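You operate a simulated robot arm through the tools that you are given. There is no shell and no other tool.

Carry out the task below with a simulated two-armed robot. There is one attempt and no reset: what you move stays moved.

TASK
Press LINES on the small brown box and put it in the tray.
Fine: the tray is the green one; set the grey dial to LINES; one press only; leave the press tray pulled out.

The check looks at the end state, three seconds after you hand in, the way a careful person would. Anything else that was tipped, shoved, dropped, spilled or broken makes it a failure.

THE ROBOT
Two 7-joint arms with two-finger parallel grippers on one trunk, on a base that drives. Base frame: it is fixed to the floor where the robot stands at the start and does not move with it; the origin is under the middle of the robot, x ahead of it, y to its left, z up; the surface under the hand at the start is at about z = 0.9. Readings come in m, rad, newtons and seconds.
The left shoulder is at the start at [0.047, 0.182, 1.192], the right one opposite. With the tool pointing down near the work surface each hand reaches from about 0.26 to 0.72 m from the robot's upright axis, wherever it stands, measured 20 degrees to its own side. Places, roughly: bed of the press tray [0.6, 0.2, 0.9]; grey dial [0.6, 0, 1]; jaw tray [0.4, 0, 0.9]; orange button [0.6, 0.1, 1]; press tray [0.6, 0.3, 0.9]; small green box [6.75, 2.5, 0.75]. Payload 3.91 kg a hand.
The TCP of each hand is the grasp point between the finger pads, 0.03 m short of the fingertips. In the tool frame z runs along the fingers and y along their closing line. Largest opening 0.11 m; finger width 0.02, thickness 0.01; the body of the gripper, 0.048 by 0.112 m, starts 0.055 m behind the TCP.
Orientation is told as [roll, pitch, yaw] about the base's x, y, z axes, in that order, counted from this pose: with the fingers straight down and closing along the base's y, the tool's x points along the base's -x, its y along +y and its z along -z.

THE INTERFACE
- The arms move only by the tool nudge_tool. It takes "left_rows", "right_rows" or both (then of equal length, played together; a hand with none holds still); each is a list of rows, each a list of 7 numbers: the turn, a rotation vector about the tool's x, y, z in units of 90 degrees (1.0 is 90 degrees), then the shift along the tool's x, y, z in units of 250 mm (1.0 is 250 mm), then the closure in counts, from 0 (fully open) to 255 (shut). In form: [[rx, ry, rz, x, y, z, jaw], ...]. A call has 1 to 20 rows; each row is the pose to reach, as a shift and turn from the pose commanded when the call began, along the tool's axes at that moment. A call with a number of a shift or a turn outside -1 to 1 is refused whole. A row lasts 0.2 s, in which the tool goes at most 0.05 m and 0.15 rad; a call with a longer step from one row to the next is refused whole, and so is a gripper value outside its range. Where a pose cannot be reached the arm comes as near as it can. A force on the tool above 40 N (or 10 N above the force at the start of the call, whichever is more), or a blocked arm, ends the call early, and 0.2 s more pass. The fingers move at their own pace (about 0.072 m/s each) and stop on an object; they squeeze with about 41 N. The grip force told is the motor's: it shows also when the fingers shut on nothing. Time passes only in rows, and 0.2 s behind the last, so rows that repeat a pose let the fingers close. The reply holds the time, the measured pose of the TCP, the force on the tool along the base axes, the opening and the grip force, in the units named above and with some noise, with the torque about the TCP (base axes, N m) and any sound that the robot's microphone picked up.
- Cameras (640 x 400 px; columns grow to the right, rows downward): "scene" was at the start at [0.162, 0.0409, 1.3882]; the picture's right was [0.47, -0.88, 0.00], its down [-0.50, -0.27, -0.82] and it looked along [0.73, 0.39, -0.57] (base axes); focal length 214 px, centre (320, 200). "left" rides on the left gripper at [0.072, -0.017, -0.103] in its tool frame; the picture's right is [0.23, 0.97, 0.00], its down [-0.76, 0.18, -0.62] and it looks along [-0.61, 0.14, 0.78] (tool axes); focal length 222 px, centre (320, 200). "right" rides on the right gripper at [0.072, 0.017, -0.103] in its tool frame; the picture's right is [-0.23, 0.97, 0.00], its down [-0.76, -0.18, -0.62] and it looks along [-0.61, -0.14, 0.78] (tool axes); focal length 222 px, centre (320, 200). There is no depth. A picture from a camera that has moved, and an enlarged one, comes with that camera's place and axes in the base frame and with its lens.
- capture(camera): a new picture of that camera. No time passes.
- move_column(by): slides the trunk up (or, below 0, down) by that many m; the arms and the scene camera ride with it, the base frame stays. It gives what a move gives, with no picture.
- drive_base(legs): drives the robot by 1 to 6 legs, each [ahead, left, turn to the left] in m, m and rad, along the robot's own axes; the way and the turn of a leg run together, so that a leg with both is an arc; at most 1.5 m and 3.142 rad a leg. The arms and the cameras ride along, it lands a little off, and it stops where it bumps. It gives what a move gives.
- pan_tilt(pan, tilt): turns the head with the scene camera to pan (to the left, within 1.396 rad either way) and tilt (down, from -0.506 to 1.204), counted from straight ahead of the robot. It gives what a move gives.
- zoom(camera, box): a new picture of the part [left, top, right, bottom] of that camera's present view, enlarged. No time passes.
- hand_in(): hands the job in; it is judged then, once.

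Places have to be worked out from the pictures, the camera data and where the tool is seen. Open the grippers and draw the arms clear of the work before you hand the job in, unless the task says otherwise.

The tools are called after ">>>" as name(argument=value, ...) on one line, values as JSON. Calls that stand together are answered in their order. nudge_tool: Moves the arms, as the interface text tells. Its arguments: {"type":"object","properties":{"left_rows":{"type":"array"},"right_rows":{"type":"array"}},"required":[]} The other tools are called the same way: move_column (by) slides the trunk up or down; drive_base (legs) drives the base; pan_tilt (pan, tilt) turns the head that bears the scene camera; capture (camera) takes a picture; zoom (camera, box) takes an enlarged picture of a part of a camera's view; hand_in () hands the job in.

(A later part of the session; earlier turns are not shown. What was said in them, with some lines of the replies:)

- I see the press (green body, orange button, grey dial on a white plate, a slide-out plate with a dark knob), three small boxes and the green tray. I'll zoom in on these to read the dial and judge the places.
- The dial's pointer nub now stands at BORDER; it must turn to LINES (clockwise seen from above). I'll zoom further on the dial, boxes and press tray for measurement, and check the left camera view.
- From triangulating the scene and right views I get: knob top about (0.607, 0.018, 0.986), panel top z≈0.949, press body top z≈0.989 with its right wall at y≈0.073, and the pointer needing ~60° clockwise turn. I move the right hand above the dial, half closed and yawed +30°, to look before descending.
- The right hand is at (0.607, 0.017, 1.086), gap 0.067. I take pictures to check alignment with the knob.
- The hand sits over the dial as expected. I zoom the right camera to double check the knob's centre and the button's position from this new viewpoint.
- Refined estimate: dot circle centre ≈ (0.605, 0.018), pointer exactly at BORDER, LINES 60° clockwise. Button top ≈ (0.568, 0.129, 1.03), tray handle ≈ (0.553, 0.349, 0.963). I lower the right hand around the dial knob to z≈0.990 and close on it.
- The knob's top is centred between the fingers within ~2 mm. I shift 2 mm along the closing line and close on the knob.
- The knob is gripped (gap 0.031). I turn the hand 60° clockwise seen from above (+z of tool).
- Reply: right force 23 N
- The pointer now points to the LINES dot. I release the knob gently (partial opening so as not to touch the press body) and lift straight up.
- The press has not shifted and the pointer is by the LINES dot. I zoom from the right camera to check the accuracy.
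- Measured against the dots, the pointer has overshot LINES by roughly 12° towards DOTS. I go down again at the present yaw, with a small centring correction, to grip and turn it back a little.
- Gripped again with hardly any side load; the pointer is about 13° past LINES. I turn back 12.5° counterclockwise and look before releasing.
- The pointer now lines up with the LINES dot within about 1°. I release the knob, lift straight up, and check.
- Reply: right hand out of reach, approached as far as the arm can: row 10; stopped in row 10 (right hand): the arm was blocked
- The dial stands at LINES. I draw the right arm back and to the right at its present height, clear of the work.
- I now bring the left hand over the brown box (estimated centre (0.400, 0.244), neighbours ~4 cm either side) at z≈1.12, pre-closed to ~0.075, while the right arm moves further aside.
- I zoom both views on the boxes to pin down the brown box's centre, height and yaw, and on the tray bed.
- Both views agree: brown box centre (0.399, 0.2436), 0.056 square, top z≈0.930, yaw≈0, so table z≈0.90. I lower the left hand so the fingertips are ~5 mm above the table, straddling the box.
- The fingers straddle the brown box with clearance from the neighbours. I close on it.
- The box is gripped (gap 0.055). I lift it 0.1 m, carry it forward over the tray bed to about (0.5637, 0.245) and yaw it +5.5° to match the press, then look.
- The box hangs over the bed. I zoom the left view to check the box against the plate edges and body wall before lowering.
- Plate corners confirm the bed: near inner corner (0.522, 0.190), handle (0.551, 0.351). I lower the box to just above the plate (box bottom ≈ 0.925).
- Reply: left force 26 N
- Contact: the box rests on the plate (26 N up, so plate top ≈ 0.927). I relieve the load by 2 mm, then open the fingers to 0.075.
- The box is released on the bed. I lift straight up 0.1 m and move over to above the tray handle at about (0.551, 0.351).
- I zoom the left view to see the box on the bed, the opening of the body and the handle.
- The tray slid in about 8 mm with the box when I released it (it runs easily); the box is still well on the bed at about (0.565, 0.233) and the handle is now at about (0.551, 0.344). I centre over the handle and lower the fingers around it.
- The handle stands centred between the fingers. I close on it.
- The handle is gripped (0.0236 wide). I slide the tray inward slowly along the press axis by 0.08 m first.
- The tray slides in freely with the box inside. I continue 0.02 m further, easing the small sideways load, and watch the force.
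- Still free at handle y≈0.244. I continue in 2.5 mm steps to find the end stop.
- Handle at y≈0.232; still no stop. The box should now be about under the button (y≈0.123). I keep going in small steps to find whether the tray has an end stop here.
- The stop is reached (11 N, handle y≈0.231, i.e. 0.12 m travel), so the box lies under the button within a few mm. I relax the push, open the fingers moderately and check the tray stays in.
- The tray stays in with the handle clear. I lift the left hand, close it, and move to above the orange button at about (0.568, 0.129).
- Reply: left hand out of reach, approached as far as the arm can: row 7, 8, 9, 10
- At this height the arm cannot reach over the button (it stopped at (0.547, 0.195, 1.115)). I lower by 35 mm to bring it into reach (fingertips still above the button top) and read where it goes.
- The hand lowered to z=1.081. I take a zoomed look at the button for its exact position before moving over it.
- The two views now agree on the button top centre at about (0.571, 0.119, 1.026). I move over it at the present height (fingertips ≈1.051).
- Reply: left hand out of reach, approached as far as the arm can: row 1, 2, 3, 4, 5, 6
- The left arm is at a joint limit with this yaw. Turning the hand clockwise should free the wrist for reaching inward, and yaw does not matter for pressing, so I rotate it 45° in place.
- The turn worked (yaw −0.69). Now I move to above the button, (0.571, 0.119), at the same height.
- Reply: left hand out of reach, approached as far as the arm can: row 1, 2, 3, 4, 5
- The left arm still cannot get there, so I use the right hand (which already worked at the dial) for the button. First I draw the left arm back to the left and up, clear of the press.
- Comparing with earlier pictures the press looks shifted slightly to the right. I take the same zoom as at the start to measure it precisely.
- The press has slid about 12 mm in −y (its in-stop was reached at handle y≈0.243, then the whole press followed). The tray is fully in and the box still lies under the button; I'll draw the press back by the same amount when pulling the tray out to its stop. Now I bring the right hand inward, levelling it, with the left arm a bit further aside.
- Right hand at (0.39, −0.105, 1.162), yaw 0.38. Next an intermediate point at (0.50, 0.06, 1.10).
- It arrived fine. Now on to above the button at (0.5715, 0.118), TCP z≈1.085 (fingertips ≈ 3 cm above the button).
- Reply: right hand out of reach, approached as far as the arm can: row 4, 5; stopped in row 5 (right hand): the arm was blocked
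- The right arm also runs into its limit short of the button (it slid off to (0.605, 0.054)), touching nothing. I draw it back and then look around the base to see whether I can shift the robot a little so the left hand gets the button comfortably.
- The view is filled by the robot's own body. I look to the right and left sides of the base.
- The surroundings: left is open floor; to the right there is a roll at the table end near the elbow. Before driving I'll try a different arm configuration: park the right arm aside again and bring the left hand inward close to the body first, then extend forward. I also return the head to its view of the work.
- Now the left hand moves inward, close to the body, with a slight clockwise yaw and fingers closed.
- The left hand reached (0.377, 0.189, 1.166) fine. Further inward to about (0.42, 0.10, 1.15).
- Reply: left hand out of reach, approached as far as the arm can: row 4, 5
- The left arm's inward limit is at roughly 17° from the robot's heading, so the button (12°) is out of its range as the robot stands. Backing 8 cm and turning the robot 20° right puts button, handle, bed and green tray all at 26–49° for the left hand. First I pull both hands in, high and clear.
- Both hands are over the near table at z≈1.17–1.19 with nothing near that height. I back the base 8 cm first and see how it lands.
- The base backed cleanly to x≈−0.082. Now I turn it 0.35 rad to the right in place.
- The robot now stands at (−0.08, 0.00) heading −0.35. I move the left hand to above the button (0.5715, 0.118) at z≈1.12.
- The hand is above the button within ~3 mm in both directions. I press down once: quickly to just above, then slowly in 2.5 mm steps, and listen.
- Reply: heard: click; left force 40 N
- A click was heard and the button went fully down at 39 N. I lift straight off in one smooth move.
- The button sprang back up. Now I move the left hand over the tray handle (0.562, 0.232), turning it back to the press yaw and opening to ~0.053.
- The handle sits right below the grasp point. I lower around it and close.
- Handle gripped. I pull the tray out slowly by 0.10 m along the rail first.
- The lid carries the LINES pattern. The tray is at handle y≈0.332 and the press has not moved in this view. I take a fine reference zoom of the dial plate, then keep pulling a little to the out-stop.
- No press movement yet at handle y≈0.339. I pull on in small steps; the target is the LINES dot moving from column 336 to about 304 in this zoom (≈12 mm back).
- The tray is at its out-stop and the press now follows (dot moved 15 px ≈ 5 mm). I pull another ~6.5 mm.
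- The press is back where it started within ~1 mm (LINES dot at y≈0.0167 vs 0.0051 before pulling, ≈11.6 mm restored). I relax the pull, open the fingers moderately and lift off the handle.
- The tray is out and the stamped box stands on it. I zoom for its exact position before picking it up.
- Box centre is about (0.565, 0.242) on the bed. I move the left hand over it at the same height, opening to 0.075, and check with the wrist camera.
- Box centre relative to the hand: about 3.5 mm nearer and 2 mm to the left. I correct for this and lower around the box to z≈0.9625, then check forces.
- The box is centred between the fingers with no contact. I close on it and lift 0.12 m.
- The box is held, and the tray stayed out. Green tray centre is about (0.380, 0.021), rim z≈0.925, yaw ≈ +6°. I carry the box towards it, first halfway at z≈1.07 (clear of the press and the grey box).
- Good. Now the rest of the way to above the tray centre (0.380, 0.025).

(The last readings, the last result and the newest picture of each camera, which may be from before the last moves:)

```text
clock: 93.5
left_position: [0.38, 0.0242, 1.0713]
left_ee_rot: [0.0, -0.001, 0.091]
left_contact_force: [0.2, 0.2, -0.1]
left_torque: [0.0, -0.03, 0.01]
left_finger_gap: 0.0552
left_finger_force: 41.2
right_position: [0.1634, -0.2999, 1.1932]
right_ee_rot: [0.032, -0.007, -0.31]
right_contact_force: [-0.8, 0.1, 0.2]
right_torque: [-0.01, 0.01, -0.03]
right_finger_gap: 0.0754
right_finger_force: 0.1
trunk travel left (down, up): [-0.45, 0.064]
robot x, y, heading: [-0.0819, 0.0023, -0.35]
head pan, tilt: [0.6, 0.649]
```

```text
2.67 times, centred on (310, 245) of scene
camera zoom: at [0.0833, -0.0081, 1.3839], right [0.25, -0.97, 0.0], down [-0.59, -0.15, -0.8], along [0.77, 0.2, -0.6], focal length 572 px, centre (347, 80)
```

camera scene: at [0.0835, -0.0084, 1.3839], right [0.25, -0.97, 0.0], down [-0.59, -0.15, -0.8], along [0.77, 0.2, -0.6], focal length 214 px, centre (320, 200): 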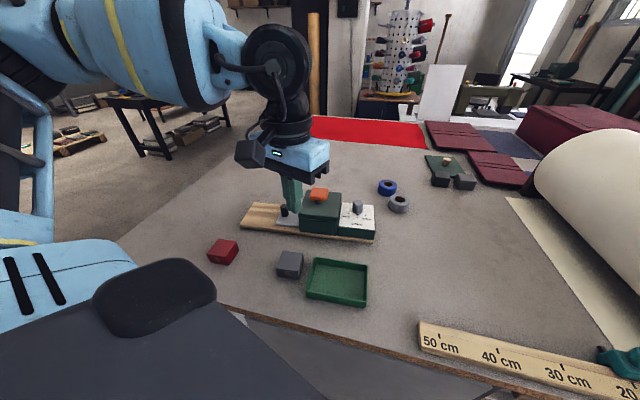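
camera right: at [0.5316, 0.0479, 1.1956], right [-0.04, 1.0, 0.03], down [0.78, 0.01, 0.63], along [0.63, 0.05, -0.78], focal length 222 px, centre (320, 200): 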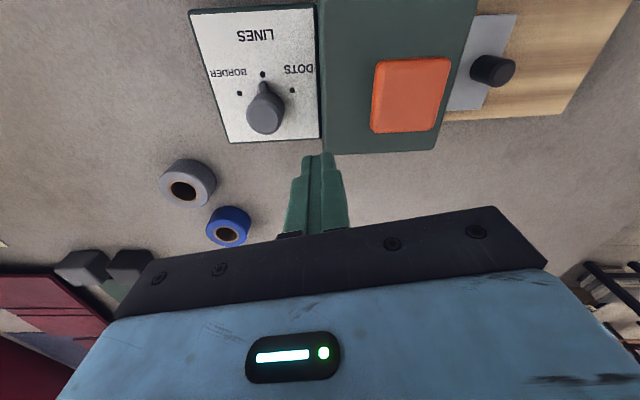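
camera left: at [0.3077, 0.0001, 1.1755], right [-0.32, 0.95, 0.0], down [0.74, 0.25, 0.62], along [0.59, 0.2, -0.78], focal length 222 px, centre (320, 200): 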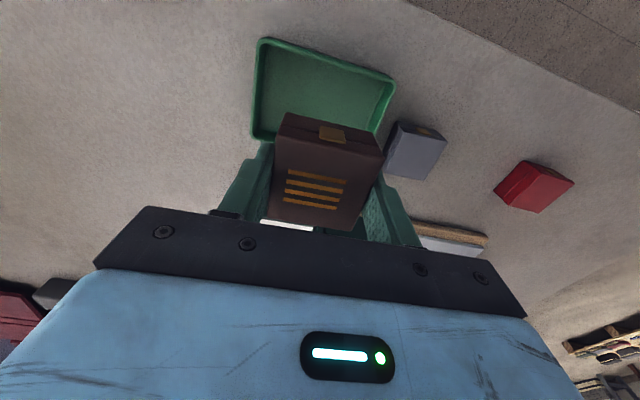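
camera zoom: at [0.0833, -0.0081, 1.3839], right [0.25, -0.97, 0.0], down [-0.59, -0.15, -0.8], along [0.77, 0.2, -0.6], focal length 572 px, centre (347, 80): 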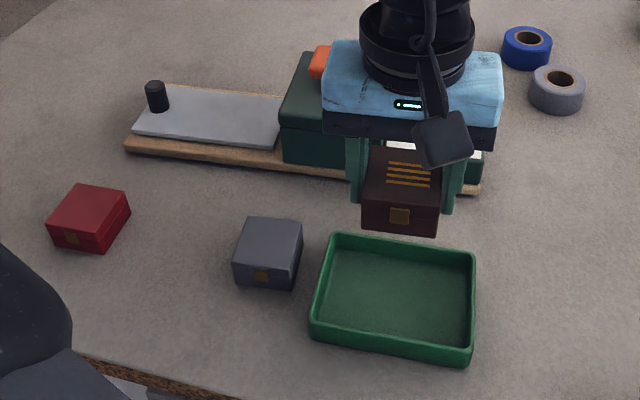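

The box hangs over the tray's centre (tray centre ≈ (0.380, 0.022) from both cameras). I lower it to ~5 mm above the tray floor.

>>> nudge_tool(left_rows=[[0, 0, 0, 0, -0.006, 0.12, 200], [0, 0, 0, 0, -0.006, 0.25, 200], [0, 0, 0, 0, -0.006, 0.36, 200], [0, 0, 0, 0, -0.006, 0.44, 200], [0, 0, 0, 0, -0.006, 0.49, 200], [0, 0, 0, 0, -0.006, 0.51, 200], [0, 0, 0, 0, -0.006, 0.51, 200]])

>>> zoom(camera="scene", box=[270, 210, 400, 320])

```text
clock: 95.1
left_position: [0.38, 0.0232, 0.944]
left_ee_rot: [-0.002, -0.001, 0.089]
left_contact_force: [-1.1, 0.1, -1.1]
left_torque: [-0.01, 0.0, -0.01]
left_finger_gap: 0.0553
left_finger_force: 41.5
right_position: [0.162, -0.3003, 1.1937]
right_ee_rot: [0.033, -0.007, -0.311]
right_contact_force: [0.0, -0.1, 0.1]
right_torque: [-0.01, 0.01, 0.01]
right_finger_gap: 0.0754
right_finger_force: 0.1
trunk travel left (down, up): [-0.45, 0.064]
robot x, y, heading: [-0.0801, -0.0, -0.348]
head pan, tilt: [0.6, 0.649]
```

```text
3.64 times, centred on (335, 265) of scene
camera zoom: at [0.0835, -0.0083, 1.3839], right [0.25, -0.97, 0.0], down [-0.59, -0.15, -0.8], along [0.77, 0.2, -0.6], focal length 780 px, centre (266, -36)
```

zoom: 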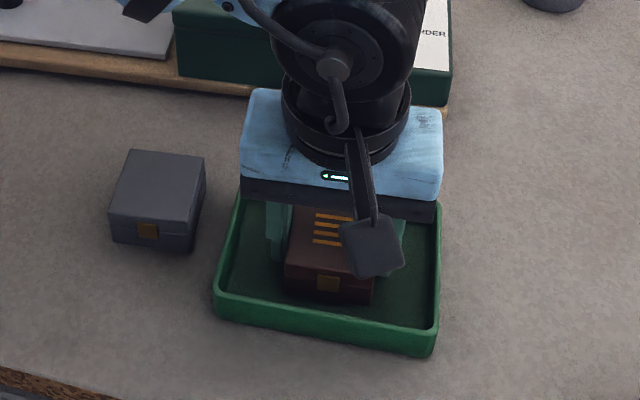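

The box is inside the tray, not yet touching. I lower 4 mm more in 1 mm steps to feel the floor.

>>> nudge_tool(left_rows=[[0, 0, 0, 0, 0, 0.004, 200], [0, 0, 0, 0, 0, 0.008, 200], [0, 0, 0, 0, 0, 0.012, 200], [0, 0, 0, 0, 0, 0.016, 200], [0, 0, 0, 0, 0, 0.016, 200]])

```text
clock: 96.3
left_position: [0.3799, 0.0237, 0.9396]
left_ee_rot: [0.001, 0.0, 0.092]
left_contact_force: [-0.7, 0.2, 0.0]
left_torque: [0.02, -0.02, 0.02]
left_finger_gap: 0.0554
left_finger_force: 41.3
right_position: [0.1635, -0.3, 1.1936]
right_ee_rot: [0.033, -0.006, -0.311]
right_contact_force: [0.2, -0.3, -0.2]
right_torque: [0.02, 0.01, 0.02]
right_finger_gap: 0.0752
right_finger_force: 0.1
trunk travel left (down, up): [-0.45, 0.064]
robot x, y, heading: [-0.0769, -0.0025, -0.349]
head pan, tilt: [0.6, 0.649]
```

Still free at z=0.9396. I go another 3 mm in small steps.

>>> nudge_tool(left_rows=[[0, 0, 0, 0, 0, 0.004, 200], [0, 0, 0, 0, 0, 0.008, 200], [0, 0, 0, 0, 0, 0.012, 200], [0, 0, 0, 0, 0, 0.012, 200]])

```text
clock: 97.3
left_position: [0.3798, 0.0225, 0.9379]
left_ee_rot: [-0.002, 0.0, 0.091]
left_contact_force: [1.1, 0.9, -0.3]
left_torque: [-0.01, 0.01, -0.01]
left_finger_gap: 0.0551
left_finger_force: 40.6
right_position: [0.1629, -0.3005, 1.1939]
right_ee_rot: [0.033, -0.007, -0.311]
right_contact_force: [-0.2, 0.1, 0.4]
right_torque: [0.01, 0.02, -0.01]
right_finger_gap: 0.0753
right_finger_force: 0.1
trunk travel left (down, up): [-0.45, 0.064]
robot x, y, heading: [-0.0811, -0.0002, -0.349]
head pan, tilt: [0.6, 0.649]
```

Still no contact (box bottom ≈0.904). Two more mm, watching the force.

>>> nudge_tool(left_rows=[[0, 0, 0, 0, 0, 0.004, 200], [0, 0, 0, 0, 0, 0.008, 200], [0, 0, 0, 0, 0, 0.008, 200]])

```text
clock: 98.1
left_position: [0.3798, 0.0228, 0.9365]
left_ee_rot: [-0.002, -0.005, 0.089]
left_contact_force: [0.9, 3.9, 17.2]
left_torque: [0.23, 0.11, 0.0]
left_finger_gap: 0.0549
left_finger_force: 41.1
right_position: [0.1615, -0.3002, 1.1933]
right_ee_rot: [0.034, -0.008, -0.311]
right_contact_force: [0.7, 0.6, -0.6]
right_torque: [-0.01, 0.0, 0.01]
right_finger_gap: 0.0755
right_finger_force: 0.0
trunk travel left (down, up): [-0.45, 0.064]
robot x, y, heading: [-0.0796, 0.003, -0.348]
head pan, tilt: [0.6, 0.649]
```

The box stands on the tray floor (17 N). I relieve the load by ~2 mm, open the fingers gradually, and lift straight out.

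>>> nudge_tool(left_rows=[[0, 0, 0, 0, 0, -0.007, 200], [0, 0, 0, 0, 0, -0.007, 200], [0, 0, 0, 0, 0, -0.007, 125], [0, 0, 0, 0, 0, -0.007, 115], [0, 0, 0, 0, 0, -0.007, 100], [0, 0, 0, 0, 0, -0.007, 82], [0, 0, 0, 0, 0, -0.007, 82], [0, 0, 0, 0, 0, -0.05, 82], [0, 0, 0, 0, 0, -0.14, 82], [0, 0, 0, 0, 0, -0.26, 82], [0, 0, 0, 0, 0, -0.4, 82], [0, 0, 0, 0, 0, -0.55, 82], [0, 0, 0, 0, 0, -0.6, 82]])

>>> zoom(camera="scene", box=[220, 170, 400, 320])

>>> capture(camera="left")

```text
clock: 100.9
left_position: [0.3794, 0.0226, 1.0873]
left_ee_rot: [0.0, -0.001, 0.09]
left_contact_force: [-0.2, -0.2, -0.1]
left_torque: [-0.04, 0.0, 0.05]
left_finger_gap: 0.0746
left_finger_force: 0.1
right_position: [0.1632, -0.2999, 1.1932]
right_ee_rot: [0.033, -0.007, -0.31]
right_contact_force: [0.2, 0.4, -0.6]
right_torque: [0.01, -0.02, -0.05]
right_finger_gap: 0.0757
right_finger_force: 0.1
trunk travel left (down, up): [-0.45, 0.064]
robot x, y, heading: [-0.078, 0.0012, -0.35]
head pan, tilt: [0.6, 0.649]
```

```text
2.67 times, centred on (310, 245) of scene
camera zoom: at [0.0835, -0.0083, 1.3839], right [0.25, -0.97, 0.0], down [-0.59, -0.15, -0.8], along [0.77, 0.2, -0.6], focal length 572 px, centre (347, 80)
```

zoom: 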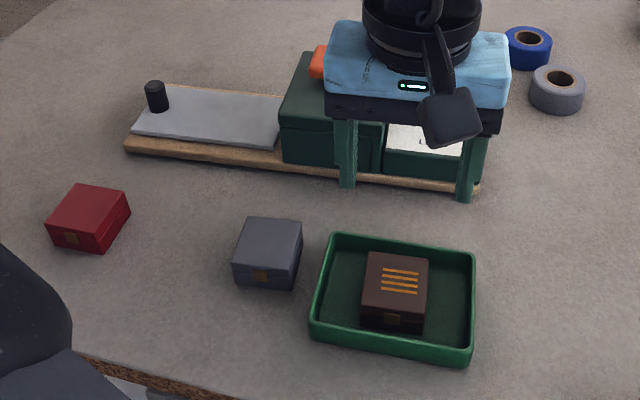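

```text
taken
camera left: at [0.3076, -0.0017, 1.1909], right [-0.31, 0.95, 0.0], down [0.74, 0.25, 0.62], along [0.59, 0.2, -0.78], focal length 222 px, centre (320, 200)
```

left: 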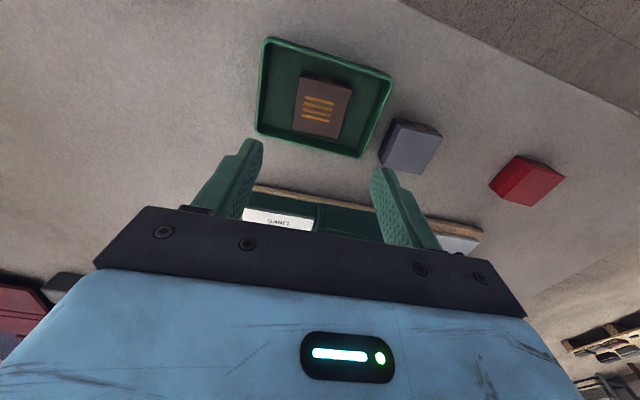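

The stamped box stands upright in the green tray, and neither tray nor neighbours moved. I draw the left arm up and back, opening both grippers fully.

>>> nudge_tool(left_rows=[[0, 0, 0, 0, 0, -0.1, 82], [0, 0, 0, 0.04, 0.06, -0.2, 60], [0, 0, 0, 0.09, 0.15, -0.27, 30], [0, 0, 0, 0.13, 0.25, -0.32, 0], [0, 0, 0, 0.18, 0.35, -0.36, 0], [0, 0, 0, 0.23, 0.45, -0.4, 0], [0, 0, 0, 0.272, 0.547, -0.4, 0], [0, 0, 0, 0.272, 0.547, -0.4, 0]], right_rows=[[0, 0, 0, 0, 0, 0, 60], [0, 0, 0, 0, 0, 0, 40], [0, 0, 0, 0, 0, 0, 20], [0, 0, 0, 0, 0, 0, 0], [0, 0, 0, 0, 0, 0, 0], [0, 0, 0, 0, 0, 0, 0], [0, 0, 0, 0, 0, 0, 0], [0, 0, 0, 0, 0, 0, 0]])

>>> capture(camera="scene")

>>> zoom(camera="scene", box=[200, 140, 420, 320])

```text
clock: 102.7
left_position: [0.2996, 0.1528, 1.1848]
left_ee_rot: [0.003, -0.001, 0.091]
left_contact_force: [0.1, -0.6, -0.2]
left_torque: [-0.02, -0.05, 0.06]
left_finger_gap: 0.1098
left_finger_force: 0.0
right_position: [0.163, -0.301, 1.193]
right_ee_rot: [0.032, -0.007, -0.312]
right_contact_force: [-1.1, 0.7, -0.5]
right_torque: [-0.01, -0.02, -0.02]
right_finger_gap: 0.11
right_finger_force: 0.0
trunk travel left (down, up): [-0.45, 0.064]
robot x, y, heading: [-0.083, -0.002, -0.353]
head pan, tilt: [0.6, 0.649]
```

```text
taken
camera scene: at [0.0837, -0.009, 1.3838], right [0.25, -0.97, 0.0], down [-0.59, -0.15, -0.8], along [0.77, 0.2, -0.6], focal length 214 px, centre (320, 200)
```

scene: 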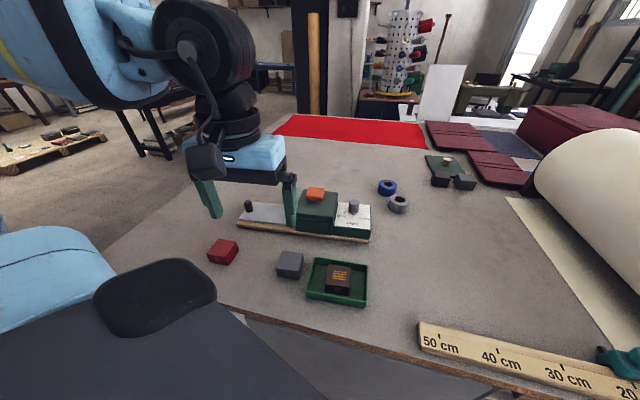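

```text
2.22 times, centred on (310, 230) of scene
camera zoom: at [0.0837, -0.009, 1.3838], right [0.25, -0.97, 0.0], down [-0.59, -0.15, -0.8], along [0.77, 0.2, -0.6], focal length 477 px, centre (342, 133)
```

zoom: 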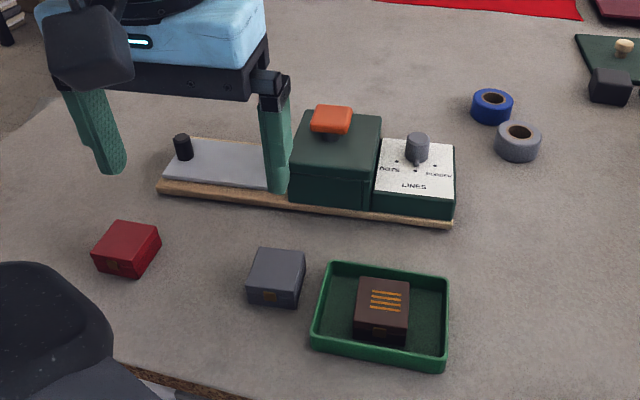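

All in place. I move the left hand farther out to the side so nothing hangs over the work, then take a last look at the dial and press.

>>> nudge_tool(left_rows=[[0, 0, 0, 0.018, 0.116, -0.02, 0], [0, 0, 0, 0.036, 0.233, -0.04, 0], [0, 0, 0, 0.054, 0.349, -0.06, 0], [0, 0, 0, 0.072, 0.466, -0.08, 0], [0, 0, 0, 0.09, 0.582, -0.1, 0], [0, 0, 0, 0.108, 0.699, -0.12, 0], [0, 0, 0, 0.126, 0.815, -0.12, 0], [0, 0, 0, 0.126, 0.815, -0.12, 0]])

>>> zoom(camera="scene", box=[200, 140, 420, 320])

>>> zoom(camera="scene", box=[330, 190, 380, 240])

```text
clock: 104.5
left_position: [0.2499, 0.3534, 1.2151]
left_ee_rot: [0.003, -0.001, 0.09]
left_contact_force: [0.7, 0.3, -0.2]
left_torque: [0.0, 0.03, -0.01]
left_finger_gap: 0.1099
left_finger_force: 0.0
right_position: [0.1628, -0.3022, 1.1926]
right_ee_rot: [0.035, -0.006, -0.311]
right_contact_force: [-0.2, -0.3, 0.7]
right_torque: [0.0, 0.0, 0.03]
right_finger_gap: 0.1101
right_finger_force: 0.2
trunk travel left (down, up): [-0.45, 0.064]
robot x, y, heading: [-0.0791, 0.0028, -0.353]
head pan, tilt: [0.6, 0.649]
```

```text
2.22 times, centred on (310, 230) of scene
camera zoom: at [0.0845, -0.0092, 1.3837], right [0.25, -0.97, 0.0], down [-0.59, -0.15, -0.8], along [0.77, 0.2, -0.61], focal length 477 px, centre (342, 133)
```

zoom: 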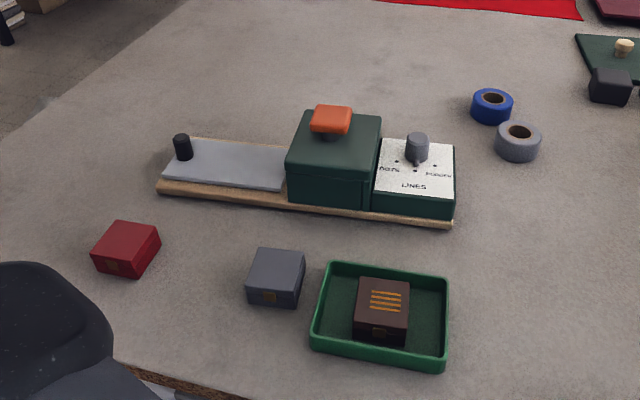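

```text
8.00 times, centred on (355, 215) of scene
camera zoom: at [0.0845, -0.0092, 1.3837], right [0.25, -0.97, 0.0], down [-0.59, -0.15, -0.8], along [0.77, 0.2, -0.61], focal length 1716 px, centre (40, 80)
```

zoom: 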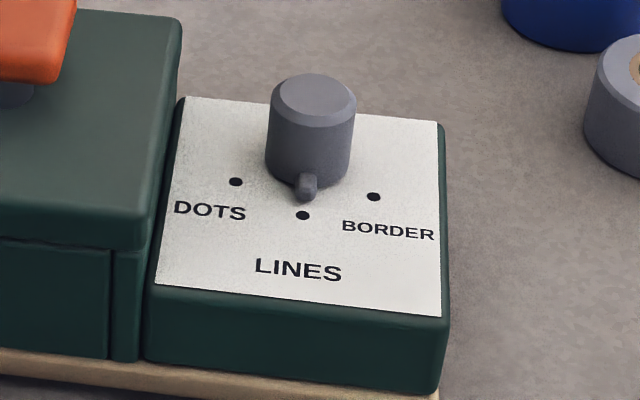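

Everything is as asked: the dial is on LINES, there was one press with one click, and the tray is pulled out. The brown box, with lines on its lid, is in the green tray, the grippers are open, and both arms are clear. I hand the job in.

>>> hand_in()

```text
The job is handed in.
```

The small brown box now has the LINES pattern pressed on its lid and is standing upright in the green tray. The job is handed in, but I haven't seen the check's verdict.

- **Dial:** it is set to LINES. My first turn overshot by about 13°, so I regripped the knob and lined it up before pressing.
- **Press:** I pressed the orange button once and heard one click.
- **Press tray:** it is pulled out.
- **Press moved and put back:** while I was sliding the tray in, the whole press slid about 12 mm. When I pulled the tray out I drew it back to within about 1 mm of where it started, going by the camera.
- **Pattern position:** the lines sit about 4–5 mm off the centre of the lid.
- **Robot position:** I backed the robot 8 cm and turned it about 20° to the right so the left hand could reach the button. It is still standing there.

The red and grey boxes and the green tray show no movement in the pictures. Both grippers are open and the arms are clear of the work.
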